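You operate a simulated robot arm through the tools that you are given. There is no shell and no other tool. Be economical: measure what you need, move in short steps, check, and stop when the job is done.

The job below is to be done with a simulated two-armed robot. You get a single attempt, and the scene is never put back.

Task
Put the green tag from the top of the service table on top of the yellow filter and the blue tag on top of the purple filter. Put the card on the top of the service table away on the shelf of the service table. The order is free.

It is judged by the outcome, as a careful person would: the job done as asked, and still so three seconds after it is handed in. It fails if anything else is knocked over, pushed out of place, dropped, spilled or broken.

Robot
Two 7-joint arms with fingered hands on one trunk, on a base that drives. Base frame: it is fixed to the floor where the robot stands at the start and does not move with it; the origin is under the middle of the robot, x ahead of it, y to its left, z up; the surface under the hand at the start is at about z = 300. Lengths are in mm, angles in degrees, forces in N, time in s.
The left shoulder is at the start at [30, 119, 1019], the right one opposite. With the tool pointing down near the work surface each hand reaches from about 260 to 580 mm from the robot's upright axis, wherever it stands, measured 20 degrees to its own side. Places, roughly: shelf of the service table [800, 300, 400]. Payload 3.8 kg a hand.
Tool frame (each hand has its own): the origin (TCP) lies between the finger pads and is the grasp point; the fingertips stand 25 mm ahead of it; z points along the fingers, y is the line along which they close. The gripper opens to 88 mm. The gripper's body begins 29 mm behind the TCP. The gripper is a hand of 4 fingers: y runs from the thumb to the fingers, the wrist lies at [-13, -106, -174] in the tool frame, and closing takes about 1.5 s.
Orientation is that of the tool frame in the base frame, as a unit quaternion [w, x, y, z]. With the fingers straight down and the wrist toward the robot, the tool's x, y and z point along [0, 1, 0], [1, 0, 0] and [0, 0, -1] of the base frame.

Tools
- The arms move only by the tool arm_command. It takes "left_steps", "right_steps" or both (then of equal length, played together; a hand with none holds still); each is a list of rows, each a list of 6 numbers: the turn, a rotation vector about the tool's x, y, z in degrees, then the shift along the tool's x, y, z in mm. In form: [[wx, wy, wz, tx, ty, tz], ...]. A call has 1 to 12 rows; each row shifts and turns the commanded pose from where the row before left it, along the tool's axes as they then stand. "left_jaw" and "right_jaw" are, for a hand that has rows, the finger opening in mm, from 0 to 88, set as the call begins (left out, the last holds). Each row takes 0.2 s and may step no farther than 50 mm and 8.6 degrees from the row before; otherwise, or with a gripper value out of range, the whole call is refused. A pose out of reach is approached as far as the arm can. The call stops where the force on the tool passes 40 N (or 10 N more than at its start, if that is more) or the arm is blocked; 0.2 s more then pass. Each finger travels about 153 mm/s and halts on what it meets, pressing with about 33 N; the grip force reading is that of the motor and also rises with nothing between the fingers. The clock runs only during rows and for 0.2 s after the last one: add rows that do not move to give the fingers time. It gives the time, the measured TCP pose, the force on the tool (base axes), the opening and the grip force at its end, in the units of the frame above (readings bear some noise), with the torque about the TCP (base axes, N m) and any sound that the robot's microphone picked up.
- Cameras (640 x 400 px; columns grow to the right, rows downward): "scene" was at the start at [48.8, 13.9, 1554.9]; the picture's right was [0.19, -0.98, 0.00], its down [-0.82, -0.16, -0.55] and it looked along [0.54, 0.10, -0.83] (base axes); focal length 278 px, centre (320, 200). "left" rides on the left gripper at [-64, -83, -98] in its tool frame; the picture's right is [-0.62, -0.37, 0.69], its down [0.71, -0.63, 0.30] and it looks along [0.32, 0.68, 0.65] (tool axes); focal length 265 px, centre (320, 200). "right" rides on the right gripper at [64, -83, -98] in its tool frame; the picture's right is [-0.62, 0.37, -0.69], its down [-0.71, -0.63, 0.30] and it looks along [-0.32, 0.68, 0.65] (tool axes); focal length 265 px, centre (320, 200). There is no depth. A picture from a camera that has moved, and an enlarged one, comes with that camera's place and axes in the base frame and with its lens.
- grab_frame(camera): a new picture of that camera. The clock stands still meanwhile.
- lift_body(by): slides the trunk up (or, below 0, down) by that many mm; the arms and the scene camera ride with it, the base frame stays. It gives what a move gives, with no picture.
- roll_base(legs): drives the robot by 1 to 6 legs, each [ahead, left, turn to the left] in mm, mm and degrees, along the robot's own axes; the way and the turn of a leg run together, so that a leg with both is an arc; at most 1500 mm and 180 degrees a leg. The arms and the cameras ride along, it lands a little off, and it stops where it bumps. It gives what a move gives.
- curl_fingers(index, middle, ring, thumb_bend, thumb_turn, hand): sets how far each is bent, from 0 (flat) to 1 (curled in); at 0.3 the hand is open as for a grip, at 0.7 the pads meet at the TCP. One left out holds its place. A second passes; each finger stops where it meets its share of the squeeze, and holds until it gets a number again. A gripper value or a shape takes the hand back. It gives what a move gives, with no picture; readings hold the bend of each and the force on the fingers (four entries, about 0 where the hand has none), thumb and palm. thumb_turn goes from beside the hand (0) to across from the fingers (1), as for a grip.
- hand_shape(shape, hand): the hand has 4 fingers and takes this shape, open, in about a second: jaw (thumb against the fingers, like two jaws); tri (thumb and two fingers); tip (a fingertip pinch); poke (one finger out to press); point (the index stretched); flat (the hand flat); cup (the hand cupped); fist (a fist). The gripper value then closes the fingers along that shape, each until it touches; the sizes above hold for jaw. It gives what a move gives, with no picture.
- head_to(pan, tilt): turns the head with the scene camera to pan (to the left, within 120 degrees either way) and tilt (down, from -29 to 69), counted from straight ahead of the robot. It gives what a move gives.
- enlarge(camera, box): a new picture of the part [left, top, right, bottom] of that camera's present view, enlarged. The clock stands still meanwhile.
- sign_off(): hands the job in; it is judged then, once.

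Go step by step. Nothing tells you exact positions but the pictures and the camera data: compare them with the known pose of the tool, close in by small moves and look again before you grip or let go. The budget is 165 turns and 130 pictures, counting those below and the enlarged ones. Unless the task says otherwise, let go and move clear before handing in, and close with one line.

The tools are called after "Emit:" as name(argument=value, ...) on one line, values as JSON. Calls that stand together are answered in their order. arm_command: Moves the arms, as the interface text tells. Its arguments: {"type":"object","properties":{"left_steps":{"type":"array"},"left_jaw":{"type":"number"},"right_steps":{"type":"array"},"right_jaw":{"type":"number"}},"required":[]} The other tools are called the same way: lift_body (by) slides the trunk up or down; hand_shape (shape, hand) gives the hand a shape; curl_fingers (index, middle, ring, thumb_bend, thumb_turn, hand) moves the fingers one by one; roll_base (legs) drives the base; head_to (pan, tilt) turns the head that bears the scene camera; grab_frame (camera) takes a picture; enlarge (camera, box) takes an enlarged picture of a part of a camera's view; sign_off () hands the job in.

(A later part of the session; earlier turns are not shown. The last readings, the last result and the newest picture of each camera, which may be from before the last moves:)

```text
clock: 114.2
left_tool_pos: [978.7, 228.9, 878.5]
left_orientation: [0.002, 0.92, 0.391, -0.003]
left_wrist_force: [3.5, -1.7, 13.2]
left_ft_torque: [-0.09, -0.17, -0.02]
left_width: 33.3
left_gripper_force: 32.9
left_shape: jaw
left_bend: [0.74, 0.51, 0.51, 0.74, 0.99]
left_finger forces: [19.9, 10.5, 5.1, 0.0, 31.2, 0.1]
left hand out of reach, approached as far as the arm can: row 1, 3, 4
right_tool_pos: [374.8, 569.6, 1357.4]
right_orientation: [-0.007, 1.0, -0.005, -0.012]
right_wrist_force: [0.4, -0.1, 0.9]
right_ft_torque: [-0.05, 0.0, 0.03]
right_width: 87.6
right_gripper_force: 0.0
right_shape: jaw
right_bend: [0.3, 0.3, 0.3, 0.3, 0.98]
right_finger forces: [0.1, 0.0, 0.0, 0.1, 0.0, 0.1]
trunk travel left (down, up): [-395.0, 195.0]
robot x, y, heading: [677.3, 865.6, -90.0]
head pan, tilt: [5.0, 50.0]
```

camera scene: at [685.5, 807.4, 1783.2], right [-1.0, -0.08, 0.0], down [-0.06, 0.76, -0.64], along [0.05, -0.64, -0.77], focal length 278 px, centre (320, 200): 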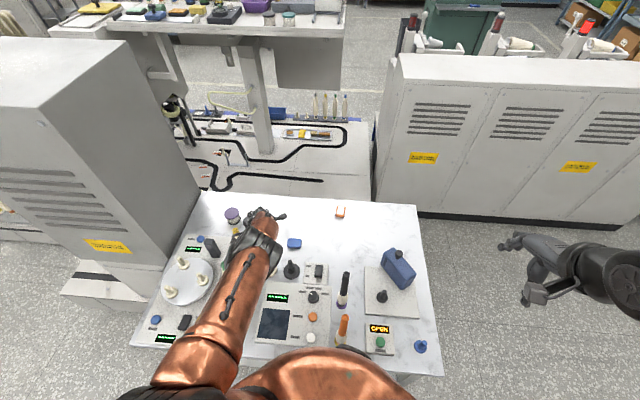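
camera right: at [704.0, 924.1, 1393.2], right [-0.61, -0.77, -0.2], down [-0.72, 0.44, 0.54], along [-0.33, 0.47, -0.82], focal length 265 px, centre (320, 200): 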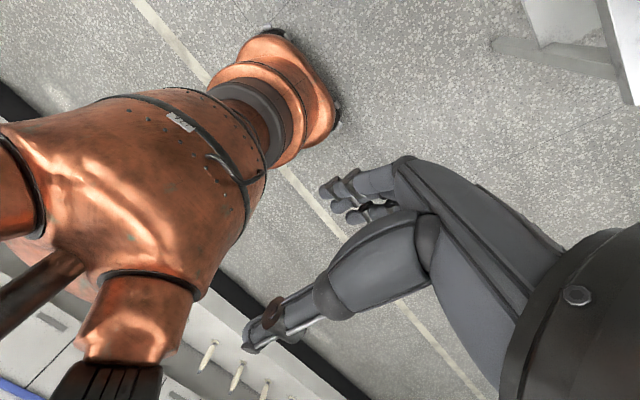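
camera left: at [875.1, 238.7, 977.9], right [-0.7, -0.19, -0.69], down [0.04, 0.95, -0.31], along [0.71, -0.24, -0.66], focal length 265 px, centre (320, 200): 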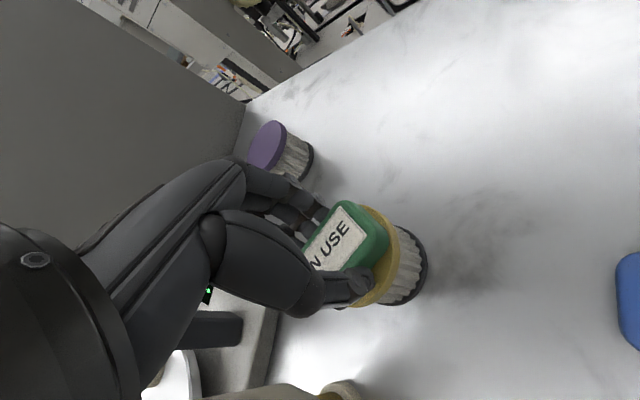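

The tag is on the lid with about 13 N contact. The remaining 4 mm offset is harmless. I'll ease off and open.

Emit:
arm_command(left_steps=[[0, 0, 0, 0, 0, -1], [0, 0, 0, 0, 0, 0], [0, 0, 0, 0, 0, 0], [0, 0, 0, 0, 0, 0], [0, 0, 0, 0, 0, 0], [0, 0, 0, 0, 0, 0]], left_jaw=75)

Emit:
grab_frame(camera="left")

```text
clock: 115.6
left_tool_pos: [977.4, 229.3, 875.4]
left_orientation: [-0.001, 0.919, 0.393, -0.003]
left_wrist_force: [0.1, -0.6, 0.0]
left_ft_torque: [-0.01, 0.01, 0.0]
left_width: 74.8
left_gripper_force: 0.2
left_shape: jaw
left_bend: [0.28, 0.33, 0.31, 0.43, 0.99]
left_finger forces: [0.0, 0.1, 0.0, 0.0, 0.1, 0.1]
right_tool_pos: [374.9, 569.3, 1358.6]
right_orientation: [-0.008, 1.0, -0.004, -0.011]
right_wrist_force: [-0.1, -0.2, 0.9]
right_ft_torque: [0.02, 0.0, 0.02]
right_width: 87.8
right_gripper_force: 0.1
right_shape: jaw
right_bend: [0.3, 0.3, 0.3, 0.3, 0.98]
right_finger forces: [0.1, 0.0, 0.0, 0.0, 0.0, 0.1]
trunk travel left (down, up): [-395.0, 195.0]
robot x, y, heading: [679.9, 867.6, -90.3]
head pan, tilt: [5.0, 50.0]
```

```text
55 pictures are left
camera left: at [873.9, 240.8, 975.4], right [-0.7, -0.19, -0.69], down [0.04, 0.95, -0.31], along [0.71, -0.24, -0.66], focal length 265 px, centre (320, 200)
```

left: 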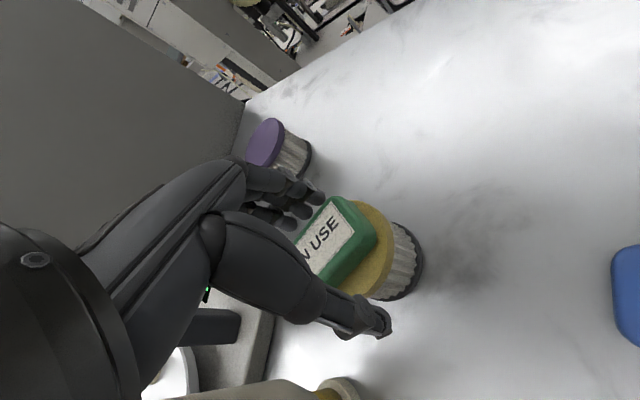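

Released. I'll rise straight up and check the tag.

Emit:
arm_command(left_steps=[[0, 0, 0, 0, 0, -8], [0, 0, 0, 0, 0, -15], [0, 0, 0, 0, 0, -30], [0, 0, 0, 0, 0, -40], [0, 0, 0, 0, 0, 0]])

Emit:
grab_frame(camera="left")

```text
clock: 116.8
left_tool_pos: [979.3, 230.1, 968.5]
left_orientation: [-0.001, 0.92, 0.392, -0.003]
left_wrist_force: [0.8, -0.4, -0.1]
left_ft_torque: [0.01, 0.02, 0.01]
left_width: 74.8
left_gripper_force: 0.0
left_shape: jaw
left_bend: [0.28, 0.33, 0.31, 0.43, 0.99]
left_finger forces: [0.1, 0.0, 0.1, 0.0, 0.0, 0.0]
right_tool_pos: [373.8, 569.4, 1358.2]
right_orientation: [-0.008, 1.0, -0.004, -0.012]
right_wrist_force: [0.3, -0.4, -0.5]
right_ft_torque: [0.02, 0.0, -0.01]
right_width: 87.8
right_gripper_force: 0.1
right_shape: jaw
right_bend: [0.3, 0.3, 0.3, 0.3, 0.98]
right_finger forces: [0.0, 0.0, 0.0, 0.0, 0.1, 0.0]
trunk travel left (down, up): [-395.0, 195.0]
robot x, y, heading: [680.6, 866.6, -90.1]
head pan, tilt: [5.0, 50.0]
```

```text
54 pictures are left
camera left: at [875.7, 241.7, 1068.3], right [-0.7, -0.19, -0.69], down [0.04, 0.95, -0.31], along [0.71, -0.24, -0.66], focal length 265 px, centre (320, 200)
```

left: 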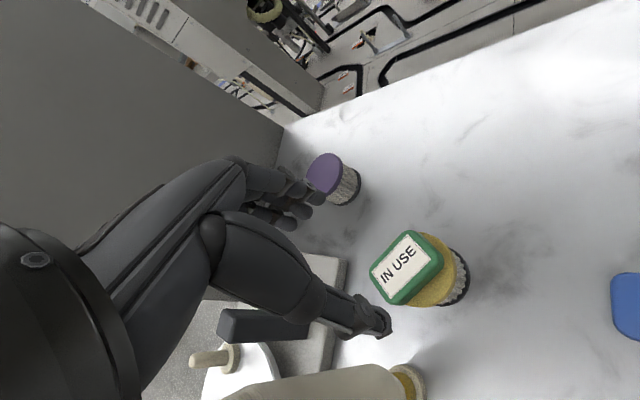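

The green tag lies centred on the yellow filter. Now the blue tag near (848,226), whose long side runs along x: I'll raise the hand, bring it over and turn it square to the table.

Emit:
arm_command(left_steps=[[0, 0, 0, 0, 0, -40], [0, 0, 0, 0, 0, -40], [0, 0, 0, -23.4, -22.9, 0], [0, 0, 0, -23.4, -22.9, 0], [0, 0, 0, -23.4, -22.9, 0], [0, 0, 0, -23.4, -22.9, 0], [0, 0, 0, 0, 0, 0]], left_jaw=88)

Emit:
arm_command(left_steps=[[0, 0, 7.7, 0, 0, 0], [0, 0, 7.7, 0, 0, 0], [0, 0, 7.7, 0, 0, 0], [0, 0, 7.7, 0, 0, 0], [0, 0, 7.7, 0, 0, 0], [0, 0, 7.7, 0, 0, 0], [0, 0, 0, 0, 0, 0]])

Emit:
grab_frame(camera="scene")

Emit:
grab_frame(camera="left")

```text
clock: 118.4
left_tool_pos: [846.4, 225.8, 1048.8]
left_orientation: [-0.001, 0.92, 0.392, -0.003]
left_wrist_force: [0.6, -0.3, 0.1]
left_ft_torque: [-0.01, -0.03, 0.02]
left_width: 87.5
left_gripper_force: 0.0
left_shape: jaw
left_bend: [0.3, 0.3, 0.3, 0.3, 0.98]
left_finger forces: [0.1, 0.0, 0.0, 0.0, 0.0, 0.0]
right_tool_pos: [374.8, 569.8, 1357.5]
right_orientation: [-0.008, 1.0, -0.004, -0.011]
right_wrist_force: [-0.1, 0.3, -0.9]
right_ft_torque: [0.02, 0.0, 0.01]
right_width: 87.8
right_gripper_force: 0.0
right_shape: jaw
right_bend: [0.3, 0.3, 0.3, 0.3, 0.98]
right_finger forces: [0.1, 0.0, 0.0, 0.1, 0.0, 0.0]
trunk travel left (down, up): [-395.0, 195.0]
robot x, y, heading: [678.6, 863.0, -89.9]
head pan, tilt: [5.0, 50.0]
```

```text
clock: 120.0
left_tool_pos: [847.8, 226.5, 1049.7]
left_orientation: [0.001, 1.0, -0.001, -0.002]
left_wrist_force: [-0.4, 0.4, 0.5]
left_ft_torque: [0.01, -0.01, 0.02]
left_width: 87.7
left_gripper_force: 0.0
left_shape: jaw
left_bend: [0.3, 0.3, 0.3, 0.3, 0.98]
left_finger forces: [0.1, 0.1, 0.0, 0.0, 0.1, 0.0]
right_tool_pos: [373.1, 569.7, 1357.9]
right_orientation: [-0.008, 1.0, -0.004, -0.011]
right_wrist_force: [-0.1, -0.3, -0.3]
right_ft_torque: [0.02, 0.0, -0.04]
right_width: 87.6
right_gripper_force: 0.1
right_shape: jaw
right_bend: [0.3, 0.3, 0.3, 0.3, 0.98]
right_finger forces: [0.1, 0.0, 0.0, 0.0, 0.1, 0.0]
trunk travel left (down, up): [-395.0, 195.0]
robot x, y, heading: [677.8, 866.2, -90.2]
head pan, tilt: [5.0, 50.0]
```

```text
53 pictures are left
camera scene: at [684.8, 807.5, 1783.2], right [-1.0, -0.08, 0.0], down [-0.06, 0.76, -0.64], along [0.05, -0.64, -0.77], focal length 278 px, centre (320, 200)
```

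scene: 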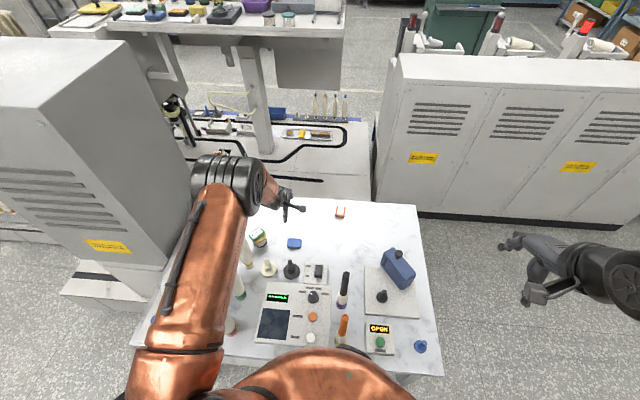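

```text
52 pictures are left
camera left: at [784.0, 309.5, 1148.6], right [-0.62, 0.37, -0.69], down [0.71, 0.63, -0.31], along [0.32, -0.69, -0.65], focal length 265 px, centre (320, 200)
```

left: 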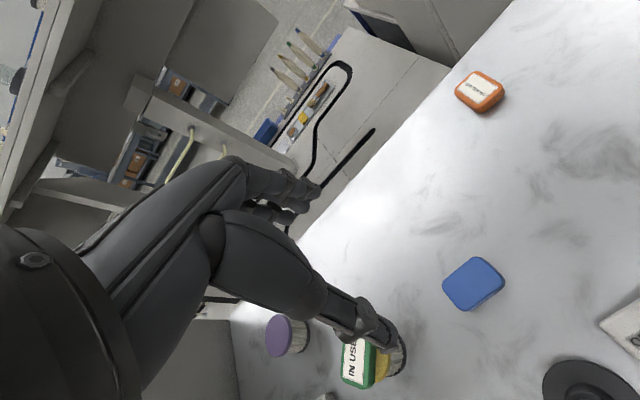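

The blue tag's centre is (839,229), 50×34 mm, square to the hand. I'll back the base 95 mm so the arm stays stretched (elbow away from the bottles) and reach forward again.

Emit:
roll_base(legs=[[-95, 0, 0]])

Emit:
arm_command(left_steps=[[0, 0, 0, -4, 31, 0], [0, 0, 0, -5, 31, 0], [0, 0, 0, 0, 31, 0], [0, 0, 0, 0, 0, 40], [0, 0, 0, 0, 0, 40], [0, 0, 0, 0, 0, 0]])

Emit:
grab_frame(camera="scene")

Emit:
grab_frame(camera="left")

```text
clock: 121.1
left_tool_pos: [849.6, 322.8, 1049.4]
left_orientation: [0.001, 1.0, 0.0, -0.003]
left_wrist_force: [0.5, -0.2, 0.3]
left_ft_torque: [-0.03, -0.06, 0.0]
left_width: 88.0
left_gripper_force: 0.0
left_shape: jaw
left_bend: [0.3, 0.3, 0.3, 0.3, 0.98]
left_finger forces: [0.0, 0.0, 0.0, 0.0, 0.0, 0.0]
right_tool_pos: [375.5, 664.5, 1358.5]
right_orientation: [-0.007, 1.0, -0.004, -0.011]
right_wrist_force: [-0.2, 0.0, -1.2]
right_ft_torque: [-0.03, 0.0, 0.05]
right_width: 87.9
right_gripper_force: 0.2
right_shape: jaw
right_bend: [0.3, 0.3, 0.3, 0.3, 0.98]
right_finger forces: [0.0, 0.0, 0.0, 0.1, 0.1, 0.0]
trunk travel left (down, up): [-395.0, 195.0]
robot x, y, heading: [685.7, 963.7, -89.9]
head pan, tilt: [5.0, 50.0]
```

```text
clock: 122.5
left_tool_pos: [844.1, 240.8, 992.4]
left_orientation: [0.001, 1.0, 0.0, -0.002]
left_wrist_force: [-0.8, -0.1, -0.9]
left_ft_torque: [-0.02, -0.01, 0.03]
left_width: 87.9
left_gripper_force: 0.2
left_shape: jaw
left_bend: [0.3, 0.3, 0.3, 0.3, 0.98]
left_finger forces: [0.0, 0.0, 0.0, 0.0, 0.0, 0.0]
left hand out of reach, approached as far as the arm can: row 4, 5
right_tool_pos: [373.9, 663.3, 1355.8]
right_orientation: [-0.007, 1.0, -0.003, -0.011]
right_wrist_force: [0.1, -0.9, -0.6]
right_ft_torque: [0.01, 0.01, 0.0]
right_width: 87.6
right_gripper_force: 0.0
right_shape: jaw
right_bend: [0.3, 0.3, 0.3, 0.3, 0.98]
right_finger forces: [0.0, 0.0, 0.1, 0.0, 0.0, 0.0]
trunk travel left (down, up): [-395.0, 195.0]
robot x, y, heading: [680.4, 960.8, -89.9]
head pan, tilt: [5.0, 50.0]
```

```text
51 pictures are left
camera scene: at [685.6, 901.7, 1783.2], right [-1.0, -0.09, 0.0], down [-0.07, 0.76, -0.64], along [0.06, -0.64, -0.77], focal length 278 px, centre (320, 200)
```

scene: 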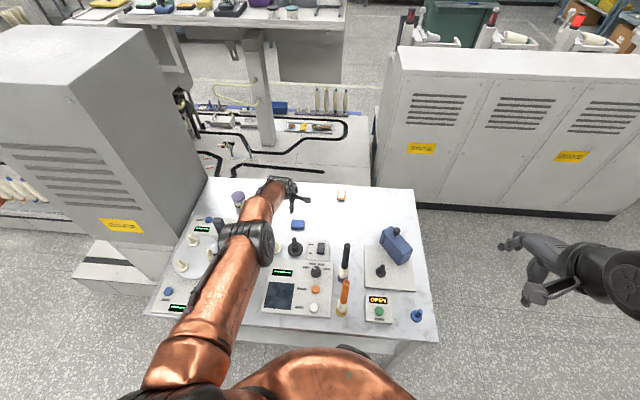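

```text
50 pictures are left
camera left: at [781.3, 322.8, 1091.0], right [-0.62, 0.37, -0.69], down [0.71, 0.63, -0.31], along [0.32, -0.68, -0.66], focal length 265 px, centre (320, 200)
```

left: 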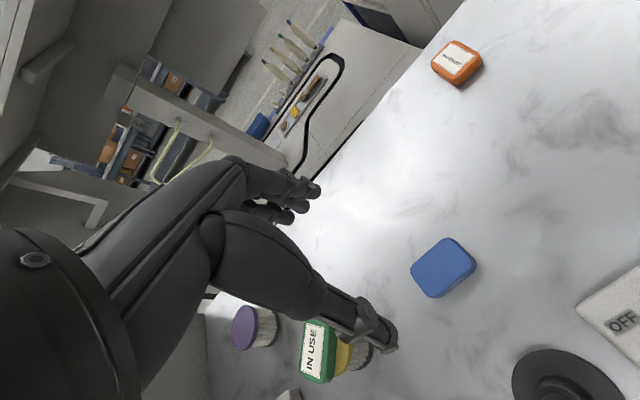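

The elbow is at x≈870, clear of the bottles. I'll lower the trunk 110 mm, which lowers the hand straight down, then look.

Emit:
lift_body(by=-110)

Emit:
arm_command(left_steps=[[0, 0, 0, -5, 12, 0], [0, 0, 0, 0, 0, 0]])

Emit:
grab_frame(camera="left")

Emit:
grab_frame(camera="scene")

```text
clock: 123.9
left_tool_pos: [844.3, 239.9, 883.1]
left_orientation: [0.001, 1.0, -0.001, -0.004]
left_wrist_force: [-0.5, 0.8, 0.5]
left_ft_torque: [0.03, -0.02, -0.02]
left_width: 88.4
left_gripper_force: 0.1
left_shape: jaw
left_bend: [0.3, 0.3, 0.3, 0.3, 0.98]
left_finger forces: [0.1, 0.0, 0.1, 0.1, 0.0, 0.1]
right_tool_pos: [374.9, 663.4, 1248.3]
right_orientation: [-0.007, 1.0, -0.003, -0.012]
right_wrist_force: [-0.6, -0.2, -0.8]
right_ft_torque: [0.04, 0.02, -0.01]
right_width: 87.6
right_gripper_force: 0.0
right_shape: jaw
right_bend: [0.3, 0.3, 0.3, 0.3, 0.98]
right_finger forces: [0.1, 0.0, 0.1, 0.0, 0.0, 0.0]
trunk travel left (down, up): [-285.0, 305.0]
robot x, y, heading: [677.7, 959.3, -89.8]
head pan, tilt: [5.0, 50.0]
```

```text
clock: 124.5
left_tool_pos: [846.0, 239.2, 883.4]
left_orientation: [0.001, 1.0, 0.0, -0.002]
left_wrist_force: [0.0, -0.3, -0.2]
left_ft_torque: [-0.02, -0.04, -0.02]
left_width: 87.7
left_gripper_force: 0.1
left_shape: jaw
left_bend: [0.3, 0.3, 0.3, 0.3, 0.98]
left_finger forces: [0.0, 0.0, 0.0, 0.1, 0.1, 0.0]
left hand out of reach, approached as far as the arm can: row 1
right_tool_pos: [375.9, 663.8, 1247.6]
right_orientation: [-0.007, 1.0, -0.004, -0.011]
right_wrist_force: [-0.3, -0.3, 0.0]
right_ft_torque: [0.0, -0.02, 0.01]
right_width: 87.7
right_gripper_force: 0.1
right_shape: jaw
right_bend: [0.3, 0.3, 0.3, 0.3, 0.98]
right_finger forces: [0.0, 0.0, 0.0, 0.0, 0.0, 0.0]
trunk travel left (down, up): [-285.0, 305.0]
robot x, y, heading: [680.2, 964.7, -90.1]
head pan, tilt: [5.0, 50.0]
```

```text
49 pictures are left
camera left: at [781.3, 322.0, 982.4], right [-0.62, 0.37, -0.69], down [0.71, 0.63, -0.31], along [0.32, -0.68, -0.65], focal length 265 px, centre (320, 200)
```

left: 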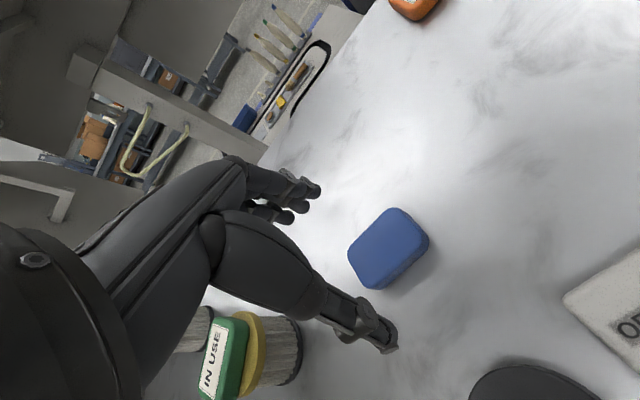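

```text
48 pictures are left
camera scene: at [685.9, 902.3, 1673.2], right [-1.0, -0.09, 0.0], down [-0.07, 0.76, -0.64], along [0.06, -0.64, -0.77], focal length 278 px, centre (320, 200)
```

scene: 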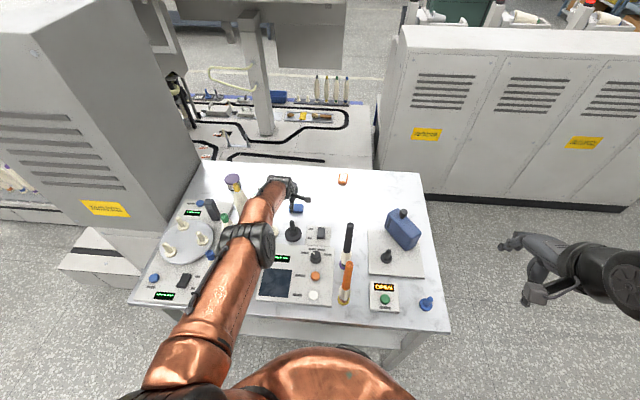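

I need a bit of slack: base ahead 30 mm and 8 mm to the right, hand back 20 mm, then re-check.

Emit:
roll_base(legs=[[30, -8, 0]])

Emit:
arm_command(left_steps=[[0, 0, 0, 0, -20, 0], [0, 0, 0, 0, 0, 10], [0, 0, 0, 0, 0, 10], [0, 0, 0, 0, 0, 0]])

Emit:
grab_frame(camera="left")

```text
clock: 125.3
left_tool_pos: [836.3, 208.6, 882.8]
left_orientation: [0.001, 1.0, 0.0, -0.003]
left_wrist_force: [-0.8, -0.2, 0.9]
left_ft_torque: [-0.02, 0.01, 0.02]
left_width: 87.5
left_gripper_force: 0.1
left_shape: jaw
left_bend: [0.3, 0.3, 0.3, 0.3, 0.98]
left_finger forces: [0.0, 0.0, 0.1, 0.0, 0.0, 0.1]
right_tool_pos: [365.7, 633.4, 1248.1]
right_orientation: [-0.008, 1.0, -0.003, -0.011]
right_wrist_force: [0.1, 0.6, 0.7]
right_ft_torque: [-0.02, 0.0, -0.01]
right_width: 88.1
right_gripper_force: 0.0
right_shape: jaw
right_bend: [0.3, 0.3, 0.3, 0.3, 0.98]
right_finger forces: [0.0, 0.1, 0.0, 0.1, 0.0, 0.1]
trunk travel left (down, up): [-285.0, 305.0]
robot x, y, heading: [671.9, 928.2, -90.1]
head pan, tilt: [5.0, 50.0]
```

```text
clock: 126.3
left_tool_pos: [836.9, 229.5, 863.7]
left_orientation: [0.0, 1.0, 0.0, -0.003]
left_wrist_force: [0.2, -0.8, 0.9]
left_ft_torque: [0.01, -0.02, -0.02]
left_width: 87.8
left_gripper_force: 0.0
left_shape: jaw
left_bend: [0.3, 0.3, 0.3, 0.3, 0.98]
left_finger forces: [0.0, 0.0, 0.0, 0.0, 0.0, 0.0]
right_tool_pos: [365.8, 633.6, 1247.2]
right_orientation: [-0.008, 1.0, -0.003, -0.012]
right_wrist_force: [-0.5, 1.0, 0.1]
right_ft_torque: [-0.03, 0.0, 0.03]
right_width: 87.7
right_gripper_force: 0.1
right_shape: jaw
right_bend: [0.3, 0.3, 0.3, 0.3, 0.98]
right_finger forces: [0.0, 0.1, 0.1, 0.0, 0.0, 0.1]
trunk travel left (down, up): [-285.0, 305.0]
robot x, y, heading: [671.0, 929.2, -90.0]
head pan, tilt: [5.0, 50.0]
```

```text
47 pictures are left
camera left: at [773.6, 311.3, 961.9], right [-0.62, 0.37, -0.69], down [0.71, 0.63, -0.31], along [0.32, -0.68, -0.65], focal length 265 px, centre (320, 200)
```

left: 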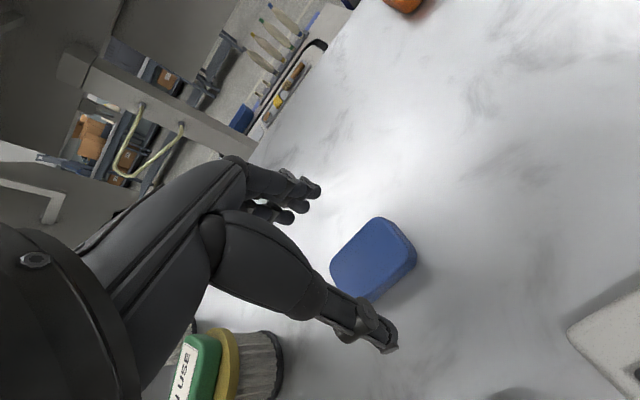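

Emit:
arm_command(left_steps=[[0, 0, 0, -2, -1, 12], [0, 0, 0, 0, 0, 12], [0, 0, 0, 0, 0, 8], [0, 0, 0, 0, 0, 3], [0, 0, 0, 0, 0, 0]])

Emit:
grab_frame(camera="left")

```text
clock: 127.5
left_tool_pos: [836.2, 231.5, 831.4]
left_orientation: [0.001, 1.0, 0.001, -0.003]
left_wrist_force: [-0.8, -0.5, -0.3]
left_ft_torque: [0.03, -0.01, -0.02]
left_width: 88.0
left_gripper_force: 0.0
left_shape: jaw
left_bend: [0.3, 0.3, 0.3, 0.3, 0.98]
left_finger forces: [0.1, 0.0, 0.0, 0.0, 0.0, 0.0]
left hand out of reach, approached as far as the arm can: row 4
right_tool_pos: [367.1, 633.4, 1248.1]
right_orientation: [-0.008, 1.0, -0.004, -0.011]
right_wrist_force: [0.7, 1.4, 0.4]
right_ft_torque: [0.01, -0.02, -0.01]
right_width: 87.9
right_gripper_force: 0.1
right_shape: jaw
right_bend: [0.3, 0.3, 0.3, 0.3, 0.98]
right_finger forces: [0.1, 0.0, 0.1, 0.0, 0.0, 0.0]
trunk travel left (down, up): [-285.0, 305.0]
robot x, y, heading: [672.3, 929.1, -90.1]
head pan, tilt: [5.0, 50.0]
```

```text
46 pictures are left
camera left: at [772.0, 314.4, 931.2], right [-0.62, 0.37, -0.69], down [0.71, 0.63, -0.31], along [0.32, -0.68, -0.65], focal length 265 px, centre (320, 200)
```

left: 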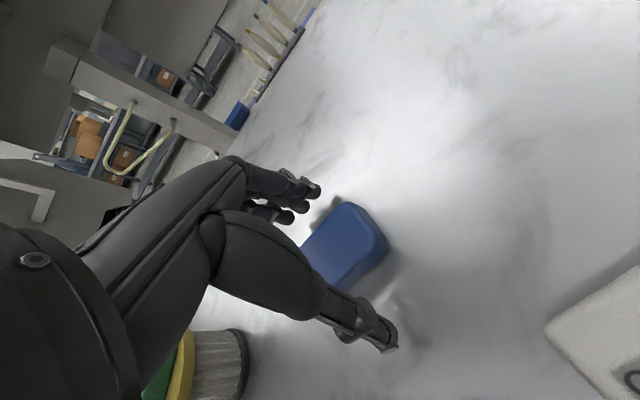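

Matches the green-tag view. I'll lower 3 mm with the trunk and close.

Emit:
lift_body(by=-3)

Emit:
arm_command(left_steps=[[0, 0, 0, 0, 0, 0], [0, 0, 0, 0, 0, 0], [0, 0, 0, 0, 0, 0], [0, 0, 0, 0, 0, 0], [0, 0, 0, 0, 0, 0], [0, 0, 0, 0, 0, 0], [0, 0, 0, 0, 0, 0], [0, 0, 0, 0, 0, 0]], left_jaw=18)

Emit:
grab_frame(camera="left")

```text
clock: 128.1
left_tool_pos: [835.3, 231.8, 828.8]
left_orientation: [0.001, 1.0, 0.0, -0.002]
left_wrist_force: [-0.3, -0.6, -0.5]
left_ft_torque: [0.02, -0.01, 0.01]
left_width: 88.0
left_gripper_force: 0.1
left_shape: jaw
left_bend: [0.3, 0.3, 0.3, 0.3, 0.98]
left_finger forces: [0.0, 0.0, 0.0, 0.1, 0.0, 0.1]
right_tool_pos: [366.4, 634.2, 1244.4]
right_orientation: [-0.007, 1.0, -0.004, -0.012]
right_wrist_force: [0.1, -0.3, -0.2]
right_ft_torque: [-0.02, -0.02, -0.03]
right_width: 87.7
right_gripper_force: 0.1
right_shape: jaw
right_bend: [0.3, 0.3, 0.3, 0.3, 0.98]
right_finger forces: [0.0, 0.0, 0.0, 0.0, 0.1, 0.0]
trunk travel left (down, up): [-282.0, 308.0]
robot x, y, heading: [676.3, 928.8, -90.1]
head pan, tilt: [5.0, 50.0]
```

```text
clock: 129.9
left_tool_pos: [835.5, 231.5, 829.0]
left_orientation: [0.002, 1.0, 0.0, -0.002]
left_wrist_force: [0.1, -0.2, 0.4]
left_ft_torque: [0.02, 0.0, 0.03]
left_width: 33.2
left_gripper_force: 32.9
left_shape: jaw
left_bend: [0.74, 0.51, 0.49, 0.73, 1.0]
left_finger forces: [17.7, 8.7, 4.1, 0.0, 30.6, 0.1]
right_tool_pos: [366.6, 633.6, 1244.9]
right_orientation: [-0.008, 1.0, -0.003, -0.011]
right_wrist_force: [0.2, 0.6, 0.2]
right_ft_torque: [0.0, -0.01, -0.03]
right_width: 87.9
right_gripper_force: 0.1
right_shape: jaw
right_bend: [0.3, 0.3, 0.3, 0.3, 0.98]
right_finger forces: [0.1, 0.0, 0.1, 0.0, 0.1, 0.1]
trunk travel left (down, up): [-282.0, 308.0]
robot x, y, heading: [675.6, 928.2, -89.9]
head pan, tilt: [5.0, 50.0]
```

```text
45 pictures are left
camera left: at [771.9, 314.3, 928.3], right [-0.62, 0.37, -0.69], down [0.71, 0.63, -0.31], along [0.32, -0.68, -0.65], focal length 265 px, centre (320, 200)
```

left: 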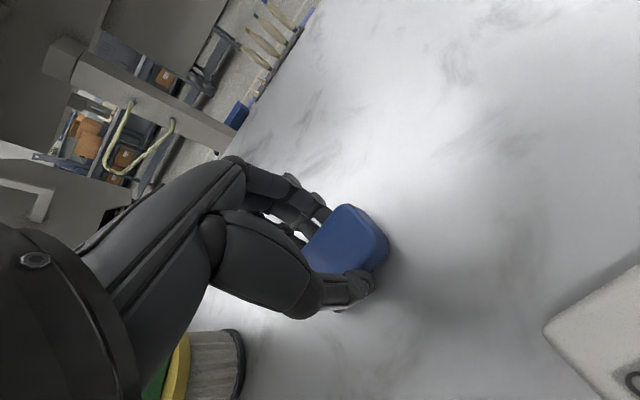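

The blue tag is gripped. I'll lift it with arm and trunk well above the bottle tops before sliding over to the purple filter.

Emit:
arm_command(left_steps=[[0, 0, 0, 0, 0, -10], [0, 0, 0, 0, 0, -20], [0, 0, 0, 0, 0, -40], [0, 0, 0, 0, 0, -40], [0, 0, 0, 0, 0, -40], [0, 0, 0, 0, 0, 0]])

Emit:
lift_body(by=170)

Emit:
grab_frame(camera="scene")

Emit:
grab_frame(camera="left")

```text
clock: 131.3
left_tool_pos: [836.0, 232.2, 980.6]
left_orientation: [0.0, 1.0, 0.0, -0.002]
left_wrist_force: [0.1, 0.4, -0.8]
left_ft_torque: [0.0, 0.02, 0.01]
left_width: 33.4
left_gripper_force: 33.2
left_shape: jaw
left_bend: [0.74, 0.51, 0.49, 0.73, 0.99]
left_finger forces: [17.8, 8.7, 4.1, 0.0, 30.5, 0.0]
right_tool_pos: [367.5, 633.1, 1244.5]
right_orientation: [-0.009, 1.0, -0.003, -0.01]
right_wrist_force: [0.2, 0.4, -0.2]
right_ft_torque: [0.01, -0.02, 0.02]
right_width: 88.0
right_gripper_force: 0.1
right_shape: jaw
right_bend: [0.3, 0.3, 0.3, 0.3, 0.98]
right_finger forces: [0.0, 0.0, 0.0, 0.0, 0.0, 0.0]
trunk travel left (down, up): [-282.0, 308.0]
robot x, y, heading: [672.9, 929.8, -90.2]
head pan, tilt: [5.0, 50.0]
```

```text
clock: 133.2
left_tool_pos: [835.5, 232.4, 1149.3]
left_orientation: [0.002, 1.0, -0.001, -0.002]
left_wrist_force: [-0.7, 0.0, -0.8]
left_ft_torque: [0.01, -0.01, 0.04]
left_width: 33.1
left_gripper_force: 32.8
left_shape: jaw
left_bend: [0.74, 0.51, 0.49, 0.73, 0.99]
left_finger forces: [17.9, 8.7, 4.0, 0.0, 30.5, 0.0]
right_tool_pos: [366.9, 634.5, 1414.1]
right_orientation: [-0.008, 1.0, -0.004, -0.012]
right_wrist_force: [0.1, 0.0, 0.4]
right_ft_torque: [0.06, 0.04, -0.01]
right_width: 87.7
right_gripper_force: 0.0
right_shape: jaw
right_bend: [0.3, 0.3, 0.3, 0.3, 0.98]
right_finger forces: [0.1, 0.1, 0.0, 0.0, 0.0, 0.1]
trunk travel left (down, up): [-452.0, 138.0]
robot x, y, heading: [672.9, 929.1, -90.2]
head pan, tilt: [5.0, 50.0]
```

```text
44 pictures are left
camera scene: at [677.8, 872.2, 1840.0], right [-1.0, -0.09, 0.0], down [-0.07, 0.76, -0.64], along [0.06, -0.64, -0.77], focal length 278 px, centre (320, 200)
```

scene: 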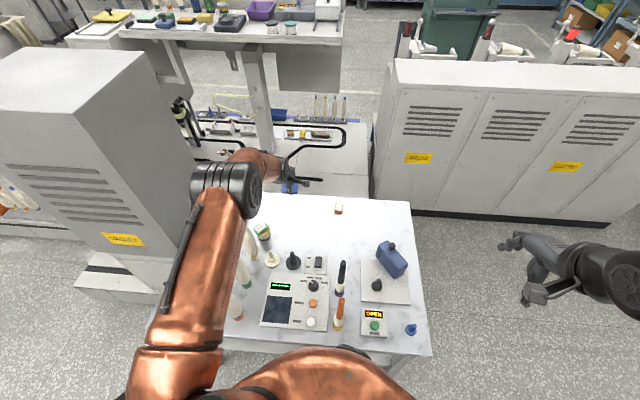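

```text
43 pictures are left
camera left: at [772.2, 315.2, 1248.2], right [-0.62, 0.37, -0.69], down [0.71, 0.63, -0.31], along [0.32, -0.68, -0.65], focal length 265 px, centre (320, 200)
```

left: 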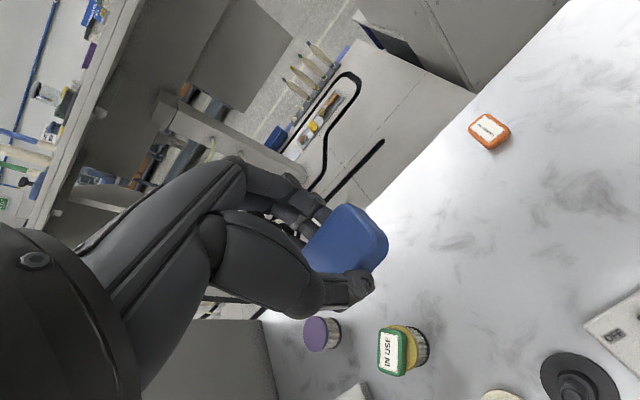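

The tag is secure. I'll slide left (toward +x) 297 mm, keeping high above everything.

Emit:
roll_base(legs=[[0, 297, 0]])

Emit:
grab_frame(camera="scene")

Emit:
grab_frame(camera="left")

```text
clock: 135.2
left_tool_pos: [1133.9, 233.1, 1149.8]
left_orientation: [0.001, 1.0, 0.002, -0.003]
left_wrist_force: [0.3, 0.0, -1.0]
left_ft_torque: [0.0, 0.01, 0.03]
left_width: 33.2
left_gripper_force: 32.8
left_shape: jaw
left_bend: [0.74, 0.51, 0.49, 0.73, 0.99]
left_finger forces: [17.8, 8.6, 4.1, 0.0, 30.5, 0.0]
right_tool_pos: [661.8, 634.0, 1415.0]
right_orientation: [-0.009, 1.0, -0.002, -0.01]
right_wrist_force: [-0.4, 0.4, 0.2]
right_ft_torque: [-0.01, -0.02, 0.02]
right_width: 87.7
right_gripper_force: 0.0
right_shape: jaw
right_bend: [0.3, 0.3, 0.3, 0.3, 0.98]
right_finger forces: [0.0, 0.0, 0.0, 0.1, 0.2, 0.1]
trunk travel left (down, up): [-452.0, 138.0]
robot x, y, heading: [966.0, 929.3, -89.8]
head pan, tilt: [5.0, 50.0]
```

```text
42 pictures are left
camera scene: at [972.5, 872.5, 1840.2], right [-1.0, -0.09, 0.0], down [-0.07, 0.76, -0.64], along [0.06, -0.64, -0.77], focal length 278 px, centre (320, 200)
```

scene: 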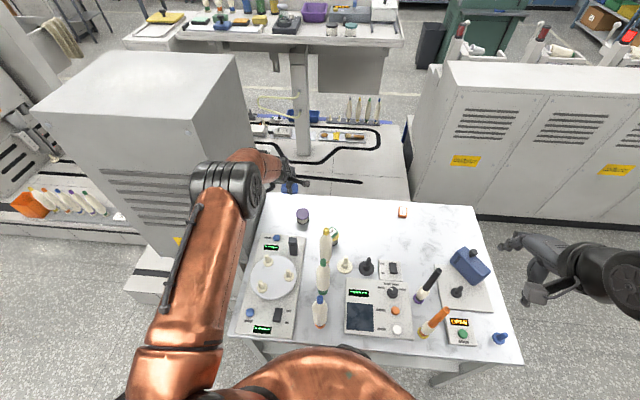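

```text
41 pictures are left
camera left: at [1068.8, 315.7, 1248.6], right [-0.62, 0.36, -0.69], down [0.71, 0.63, -0.31], along [0.32, -0.68, -0.65], focal length 265 px, centre (320, 200)
```

left: 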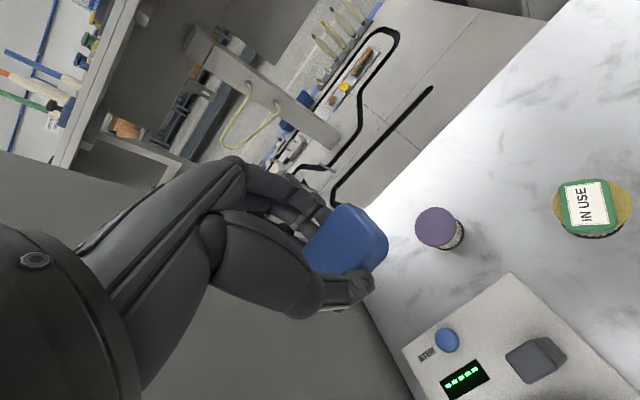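

Emit:
enlarge(camera="scene", box=[240, 180, 400, 300])

```text
3.33 times, centred on (320, 240) of scene
camera zoom: at [972.5, 872.5, 1840.2], right [-1.0, -0.09, 0.0], down [-0.07, 0.76, -0.64], along [0.06, -0.64, -0.77], focal length 928 px, centre (320, 67)
```

zoom: 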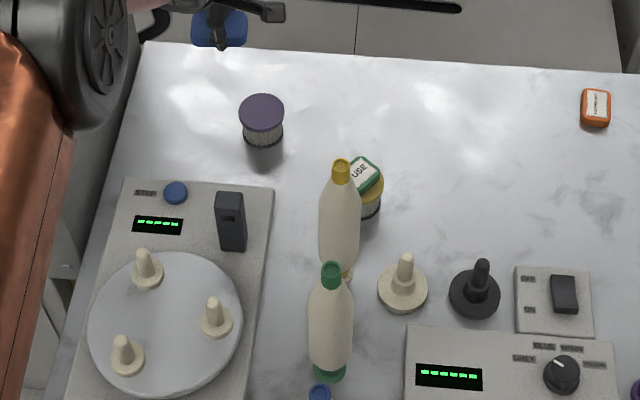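

The purple lid centre is at (1117,132). I'll drive in 65 mm (and 25 mm toward +x to keep the arm off the bottles), then lower the trunk.

Emit:
roll_base(legs=[[65, 25, 0]])

Emit:
lift_body(by=-120)

Emit:
grab_frame(camera="scene")

```text
clock: 136.2
left_tool_pos: [1158.3, 167.8, 1149.4]
left_orientation: [0.0, 1.0, 0.003, -0.003]
left_wrist_force: [0.2, 0.5, -0.1]
left_ft_torque: [0.0, -0.02, -0.01]
left_width: 33.2
left_gripper_force: 32.6
left_shape: jaw
left_bend: [0.74, 0.51, 0.49, 0.73, 0.99]
left_finger forces: [17.8, 8.6, 4.1, 0.1, 30.5, 0.0]
right_tool_pos: [687.4, 566.9, 1414.7]
right_orientation: [-0.007, 1.0, -0.002, -0.01]
right_wrist_force: [-0.4, -0.1, 1.4]
right_ft_torque: [0.03, -0.01, -0.01]
right_width: 87.8
right_gripper_force: 0.1
right_shape: jaw
right_bend: [0.3, 0.3, 0.3, 0.3, 0.98]
right_finger forces: [0.1, 0.0, 0.1, 0.0, 0.0, 0.1]
trunk travel left (down, up): [-452.0, 138.0]
robot x, y, heading: [991.3, 865.7, -89.7]
head pan, tilt: [5.0, 50.0]
```

```text
clock: 137.7
left_tool_pos: [1159.7, 167.1, 1030.5]
left_orientation: [0.001, 1.0, 0.002, -0.002]
left_wrist_force: [-1.0, 0.4, 0.2]
left_ft_torque: [0.08, 0.02, 0.01]
left_width: 33.2
left_gripper_force: 33.3
left_shape: jaw
left_bend: [0.74, 0.51, 0.49, 0.73, 0.99]
left_finger forces: [17.8, 8.6, 4.1, 0.0, 30.5, 0.0]
right_tool_pos: [688.7, 566.9, 1295.2]
right_orientation: [-0.006, 1.0, -0.001, -0.011]
right_wrist_force: [-0.7, -0.1, 0.2]
right_ft_torque: [0.0, -0.01, 0.01]
right_width: 87.7
right_gripper_force: 0.1
right_shape: jaw
right_bend: [0.3, 0.3, 0.3, 0.3, 0.98]
right_finger forces: [0.0, 0.0, 0.1, 0.1, 0.1, 0.0]
trunk travel left (down, up): [-332.0, 258.0]
robot x, y, heading: [991.7, 864.4, -89.6]
head pan, tilt: [5.0, 50.0]
```

```text
39 pictures are left
camera scene: at [998.5, 807.2, 1720.3], right [-1.0, -0.09, 0.0], down [-0.07, 0.76, -0.64], along [0.06, -0.64, -0.77], focal length 278 px, centre (320, 200)
```

scene: 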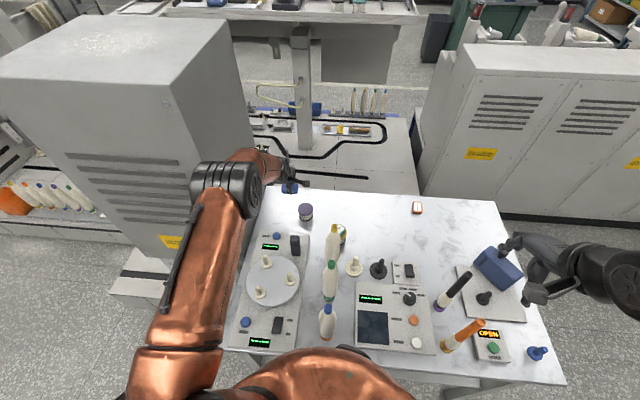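

Emit:
arm_command(left_steps=[[0, 0, 0, -21, 20, 0], [0, 0, 0, -21, 20, 0], [0, 0, 0, 0, 0, 0]])

Emit:
lift_body(by=-90)

Emit:
grab_frame(camera="scene")

Emit:
grab_frame(camera="left")

```text
clock: 138.5
left_tool_pos: [1119.4, 125.4, 1030.0]
left_orientation: [0.0, 1.0, 0.003, -0.004]
left_wrist_force: [0.6, -0.8, 0.4]
left_ft_torque: [-0.01, -0.02, 0.01]
left_width: 33.1
left_gripper_force: 33.4
left_shape: jaw
left_bend: [0.74, 0.51, 0.5, 0.73, 0.99]
left_finger forces: [17.9, 8.6, 4.1, 0.1, 30.6, 0.0]
right_tool_pos: [687.9, 567.6, 1294.9]
right_orientation: [-0.008, 1.0, -0.001, -0.011]
right_wrist_force: [-0.5, 0.1, 0.0]
right_ft_torque: [-0.01, -0.01, 0.01]
right_width: 87.6
right_gripper_force: 0.1
right_shape: jaw
right_bend: [0.3, 0.3, 0.3, 0.3, 0.98]
right_finger forces: [0.0, 0.1, 0.1, 0.0, 0.0, 0.1]
trunk travel left (down, up): [-332.0, 258.0]
robot x, y, heading: [992.0, 863.1, -89.9]
head pan, tilt: [5.0, 50.0]
```

```text
clock: 139.8
left_tool_pos: [1118.8, 124.6, 940.6]
left_orientation: [0.0, 1.0, 0.003, -0.002]
left_wrist_force: [-0.1, -0.1, -0.2]
left_ft_torque: [0.01, 0.02, 0.02]
left_width: 33.1
left_gripper_force: 33.4
left_shape: jaw
left_bend: [0.74, 0.51, 0.5, 0.73, 0.99]
left_finger forces: [17.8, 8.6, 4.1, 0.0, 30.5, 0.0]
right_tool_pos: [688.5, 567.7, 1204.8]
right_orientation: [-0.008, 1.0, -0.002, -0.011]
right_wrist_force: [-0.6, -0.6, 0.8]
right_ft_torque: [0.01, 0.0, 0.0]
right_width: 87.9
right_gripper_force: 0.0
right_shape: jaw
right_bend: [0.3, 0.3, 0.3, 0.3, 0.98]
right_finger forces: [0.1, 0.1, 0.0, 0.0, 0.0, 0.1]
trunk travel left (down, up): [-242.0, 348.0]
robot x, y, heading: [992.7, 863.9, -89.9]
head pan, tilt: [5.0, 50.0]
```

```text
38 pictures are left
camera scene: at [998.7, 806.7, 1630.3], right [-1.0, -0.09, 0.0], down [-0.07, 0.76, -0.64], along [0.06, -0.64, -0.77], focal length 278 px, centre (320, 200)
```

scene: 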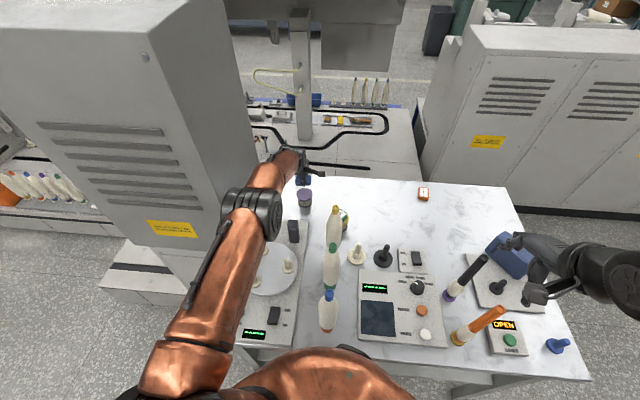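

```text
37 pictures are left
camera left: at [1054.2, 207.7, 1039.4], right [-0.63, 0.36, -0.69], down [0.71, 0.63, -0.31], along [0.32, -0.68, -0.65], focal length 265 px, centre (320, 200)
```

left: 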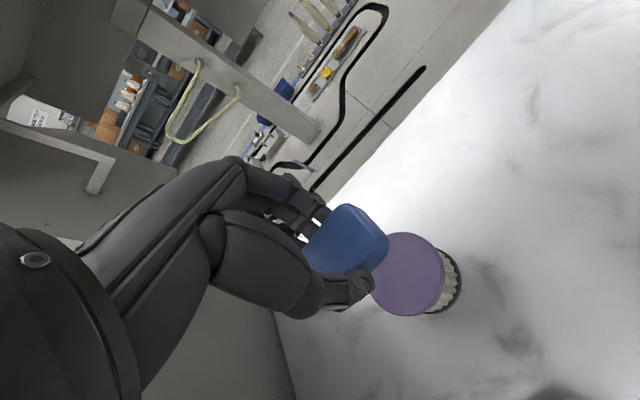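

Well aligned: lid at (1118,131), tag centre about (1119,130). I'll lower with the arm.

Emit:
arm_command(left_steps=[[0, 0, 0, 0, 0, 20], [0, 0, 0, 0, 0, 20], [0, 0, 0, 0, 0, 10], [0, 0, 0, 0, 0, 0]])

Emit:
grab_frame(camera="left")

Emit:
grab_frame(camera="scene")

```text
clock: 140.8
left_tool_pos: [1118.7, 127.6, 891.5]
left_orientation: [0.001, 1.0, 0.003, -0.002]
left_wrist_force: [0.3, -0.5, -0.3]
left_ft_torque: [-0.03, -0.03, -0.04]
left_width: 33.0
left_gripper_force: 32.8
left_shape: jaw
left_bend: [0.74, 0.51, 0.5, 0.73, 0.99]
left_finger forces: [17.8, 8.6, 4.2, 0.0, 30.4, 0.0]
left hand out of reach, approached as far as the arm can: row 3
right_tool_pos: [688.7, 566.4, 1204.1]
right_orientation: [-0.008, 1.0, -0.001, -0.011]
right_wrist_force: [-0.3, -0.6, 0.0]
right_ft_torque: [-0.01, -0.01, 0.02]
right_width: 87.7
right_gripper_force: 0.1
right_shape: jaw
right_bend: [0.3, 0.3, 0.3, 0.3, 0.98]
right_finger forces: [0.0, 0.1, 0.0, 0.0, 0.1, 0.1]
trunk travel left (down, up): [-242.0, 348.0]
robot x, y, heading: [993.2, 862.5, -89.7]
head pan, tilt: [5.0, 50.0]
```

```text
36 pictures are left
camera left: at [1054.9, 210.3, 990.6], right [-0.63, 0.36, -0.69], down [0.71, 0.63, -0.31], along [0.32, -0.68, -0.65], focal length 265 px, centre (320, 200)
```

left: 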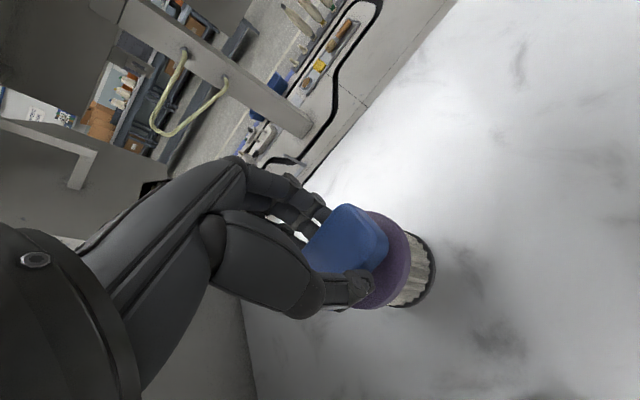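

```text
35 pictures are left
camera scene: at [998.7, 806.5, 1630.2], right [-1.0, -0.09, 0.0], down [-0.07, 0.76, -0.64], along [0.06, -0.64, -0.77], focal length 278 px, centre (320, 200)
```

scene: 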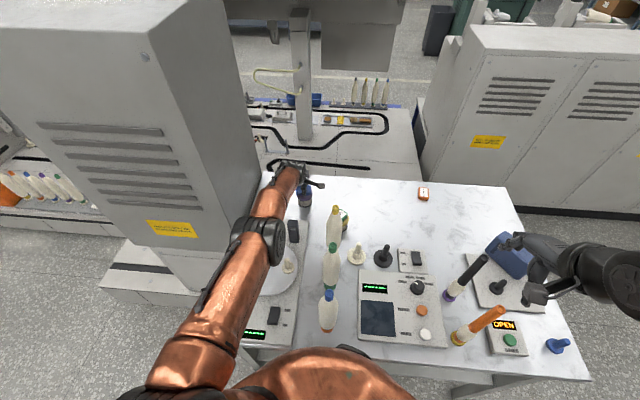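

At the arm's limit, so I'll finish the descent with the trunk, in small steps.

Emit:
lift_body(by=-10)

Emit:
lift_body(by=-3)

Emit:
grab_frame(camera="left")

```text
clock: 141.4
left_tool_pos: [1117.0, 127.1, 881.4]
left_orientation: [0.001, 1.0, 0.002, -0.003]
left_wrist_force: [0.1, -0.2, 0.1]
left_ft_torque: [-0.02, 0.0, 0.01]
left_width: 33.1
left_gripper_force: 33.3
left_shape: jaw
left_bend: [0.74, 0.51, 0.5, 0.73, 0.99]
left_finger forces: [17.8, 8.5, 4.2, 0.1, 30.4, 0.0]
right_tool_pos: [689.2, 567.8, 1195.4]
right_orientation: [-0.008, 1.0, -0.002, -0.011]
right_wrist_force: [-0.2, -0.2, -0.6]
right_ft_torque: [-0.02, -0.02, 0.0]
right_width: 87.7
right_gripper_force: 0.1
right_shape: jaw
right_bend: [0.3, 0.3, 0.3, 0.3, 0.98]
right_finger forces: [0.0, 0.0, 0.1, 0.0, 0.0, 0.1]
trunk travel left (down, up): [-232.0, 358.0]
robot x, y, heading: [992.2, 862.5, -89.7]
head pan, tilt: [5.0, 50.0]
```

```text
clock: 141.9
left_tool_pos: [1118.3, 128.5, 879.8]
left_orientation: [0.001, 1.0, 0.003, -0.003]
left_wrist_force: [0.5, -0.3, 0.7]
left_ft_torque: [0.01, 0.04, 0.01]
left_width: 33.2
left_gripper_force: 32.8
left_shape: jaw
left_bend: [0.74, 0.51, 0.5, 0.73, 0.99]
left_finger forces: [17.8, 8.8, 4.0, 0.1, 30.7, 0.0]
right_tool_pos: [687.1, 566.1, 1191.9]
right_orientation: [-0.008, 1.0, -0.002, -0.011]
right_wrist_force: [0.4, 0.0, -0.3]
right_ft_torque: [0.0, 0.01, -0.02]
right_width: 87.8
right_gripper_force: 0.1
right_shape: jaw
right_bend: [0.3, 0.3, 0.3, 0.3, 0.98]
right_finger forces: [0.1, 0.0, 0.1, 0.1, 0.0, 0.0]
trunk travel left (down, up): [-229.0, 361.0]
robot x, y, heading: [990.5, 862.6, -89.9]
head pan, tilt: [5.0, 50.0]
```

```text
34 pictures are left
camera left: at [1054.8, 210.3, 978.0], right [-0.63, 0.36, -0.69], down [0.71, 0.63, -0.31], along [0.32, -0.68, -0.65], focal length 265 px, centre (320, 200)
```

left: 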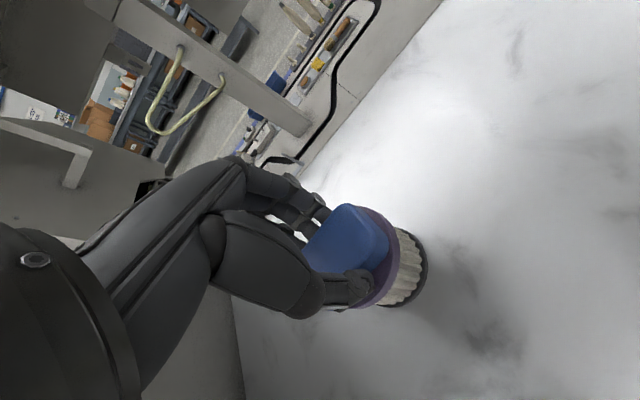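

Emit:
lift_body(by=-2)

Emit:
arm_command(left_steps=[[0, 0, 0, 0, 0, 0]])

```text
clock: 142.4
left_tool_pos: [1118.0, 127.3, 878.1]
left_orientation: [0.003, 1.0, 0.003, -0.003]
left_wrist_force: [0.7, 1.3, 7.5]
left_ft_torque: [0.04, 0.02, -0.01]
left_width: 33.5
left_gripper_force: 33.4
left_shape: jaw
left_bend: [0.74, 0.51, 0.5, 0.73, 0.99]
left_finger forces: [17.8, 8.8, 4.2, 0.0, 31.8, 0.0]
right_tool_pos: [688.8, 566.4, 1189.5]
right_orientation: [-0.007, 1.0, -0.002, -0.011]
right_wrist_force: [-0.2, 1.2, 0.6]
right_ft_torque: [0.0, 0.01, 0.02]
right_width: 87.4
right_gripper_force: 0.1
right_shape: jaw
right_bend: [0.3, 0.3, 0.3, 0.3, 0.98]
right_finger forces: [0.0, 0.0, 0.1, 0.0, 0.0, 0.1]
trunk travel left (down, up): [-227.0, 363.0]
robot x, y, heading: [991.3, 862.3, -89.6]
head pan, tilt: [5.0, 50.0]
```

```text
clock: 142.8
left_tool_pos: [1117.7, 125.8, 878.8]
left_orientation: [0.002, 1.0, 0.003, -0.003]
left_wrist_force: [1.6, -1.3, 7.5]
left_ft_torque: [0.01, -0.02, 0.0]
left_width: 33.1
left_gripper_force: 32.9
left_shape: jaw
left_bend: [0.74, 0.51, 0.5, 0.73, 0.99]
left_finger forces: [18.4, 9.3, 4.4, 0.0, 31.7, 0.0]
right_tool_pos: [688.6, 567.8, 1190.1]
right_orientation: [-0.007, 1.0, -0.002, -0.011]
right_wrist_force: [-0.2, -0.1, 0.2]
right_ft_torque: [0.01, 0.01, -0.02]
right_width: 87.7
right_gripper_force: 0.1
right_shape: jaw
right_bend: [0.3, 0.3, 0.3, 0.3, 0.98]
right_finger forces: [0.1, 0.0, 0.0, 0.1, 0.1, 0.0]
trunk travel left (down, up): [-227.0, 363.0]
robot x, y, heading: [993.1, 867.6, -89.8]
head pan, tilt: [5.0, 50.0]
```

The tag rests on the lid with light contact (about 7 N). I'll open the hand.

Emit:
arm_command(left_steps=[[0, 0, 0, 0, 0, 0], [0, 0, 0, 0, 0, 0], [0, 0, 0, 0, 0, 0], [0, 0, 0, 0, 0, 0], [0, 0, 0, 0, 0, 0]], left_jaw=75)

Emit:
grab_frame(camera="left")

```text
clock: 144.0
left_tool_pos: [1119.2, 128.0, 877.9]
left_orientation: [0.001, 1.0, 0.002, -0.003]
left_wrist_force: [0.7, -0.7, -0.2]
left_ft_torque: [0.02, -0.01, -0.01]
left_width: 74.8
left_gripper_force: 0.1
left_shape: jaw
left_bend: [0.28, 0.33, 0.31, 0.43, 0.99]
left_finger forces: [0.0, 0.0, 0.1, 0.0, 0.0, 0.0]
right_tool_pos: [688.0, 565.6, 1190.0]
right_orientation: [-0.008, 1.0, -0.002, -0.011]
right_wrist_force: [-0.5, -0.5, 0.0]
right_ft_torque: [0.01, 0.02, -0.02]
right_width: 87.8
right_gripper_force: 0.1
right_shape: jaw
right_bend: [0.3, 0.3, 0.3, 0.3, 0.98]
right_finger forces: [0.0, 0.0, 0.0, 0.0, 0.0, 0.0]
trunk travel left (down, up): [-227.0, 363.0]
robot x, y, heading: [994.5, 864.7, -89.6]
head pan, tilt: [5.0, 50.0]
```

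```text
33 pictures are left
camera left: at [1054.7, 210.4, 975.8], right [-0.63, 0.36, -0.69], down [0.71, 0.63, -0.31], along [0.32, -0.68, -0.65], focal length 265 px, centre (320, 200)
```

left: 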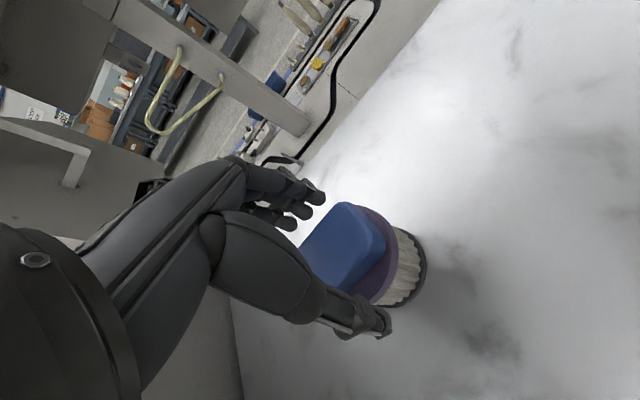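

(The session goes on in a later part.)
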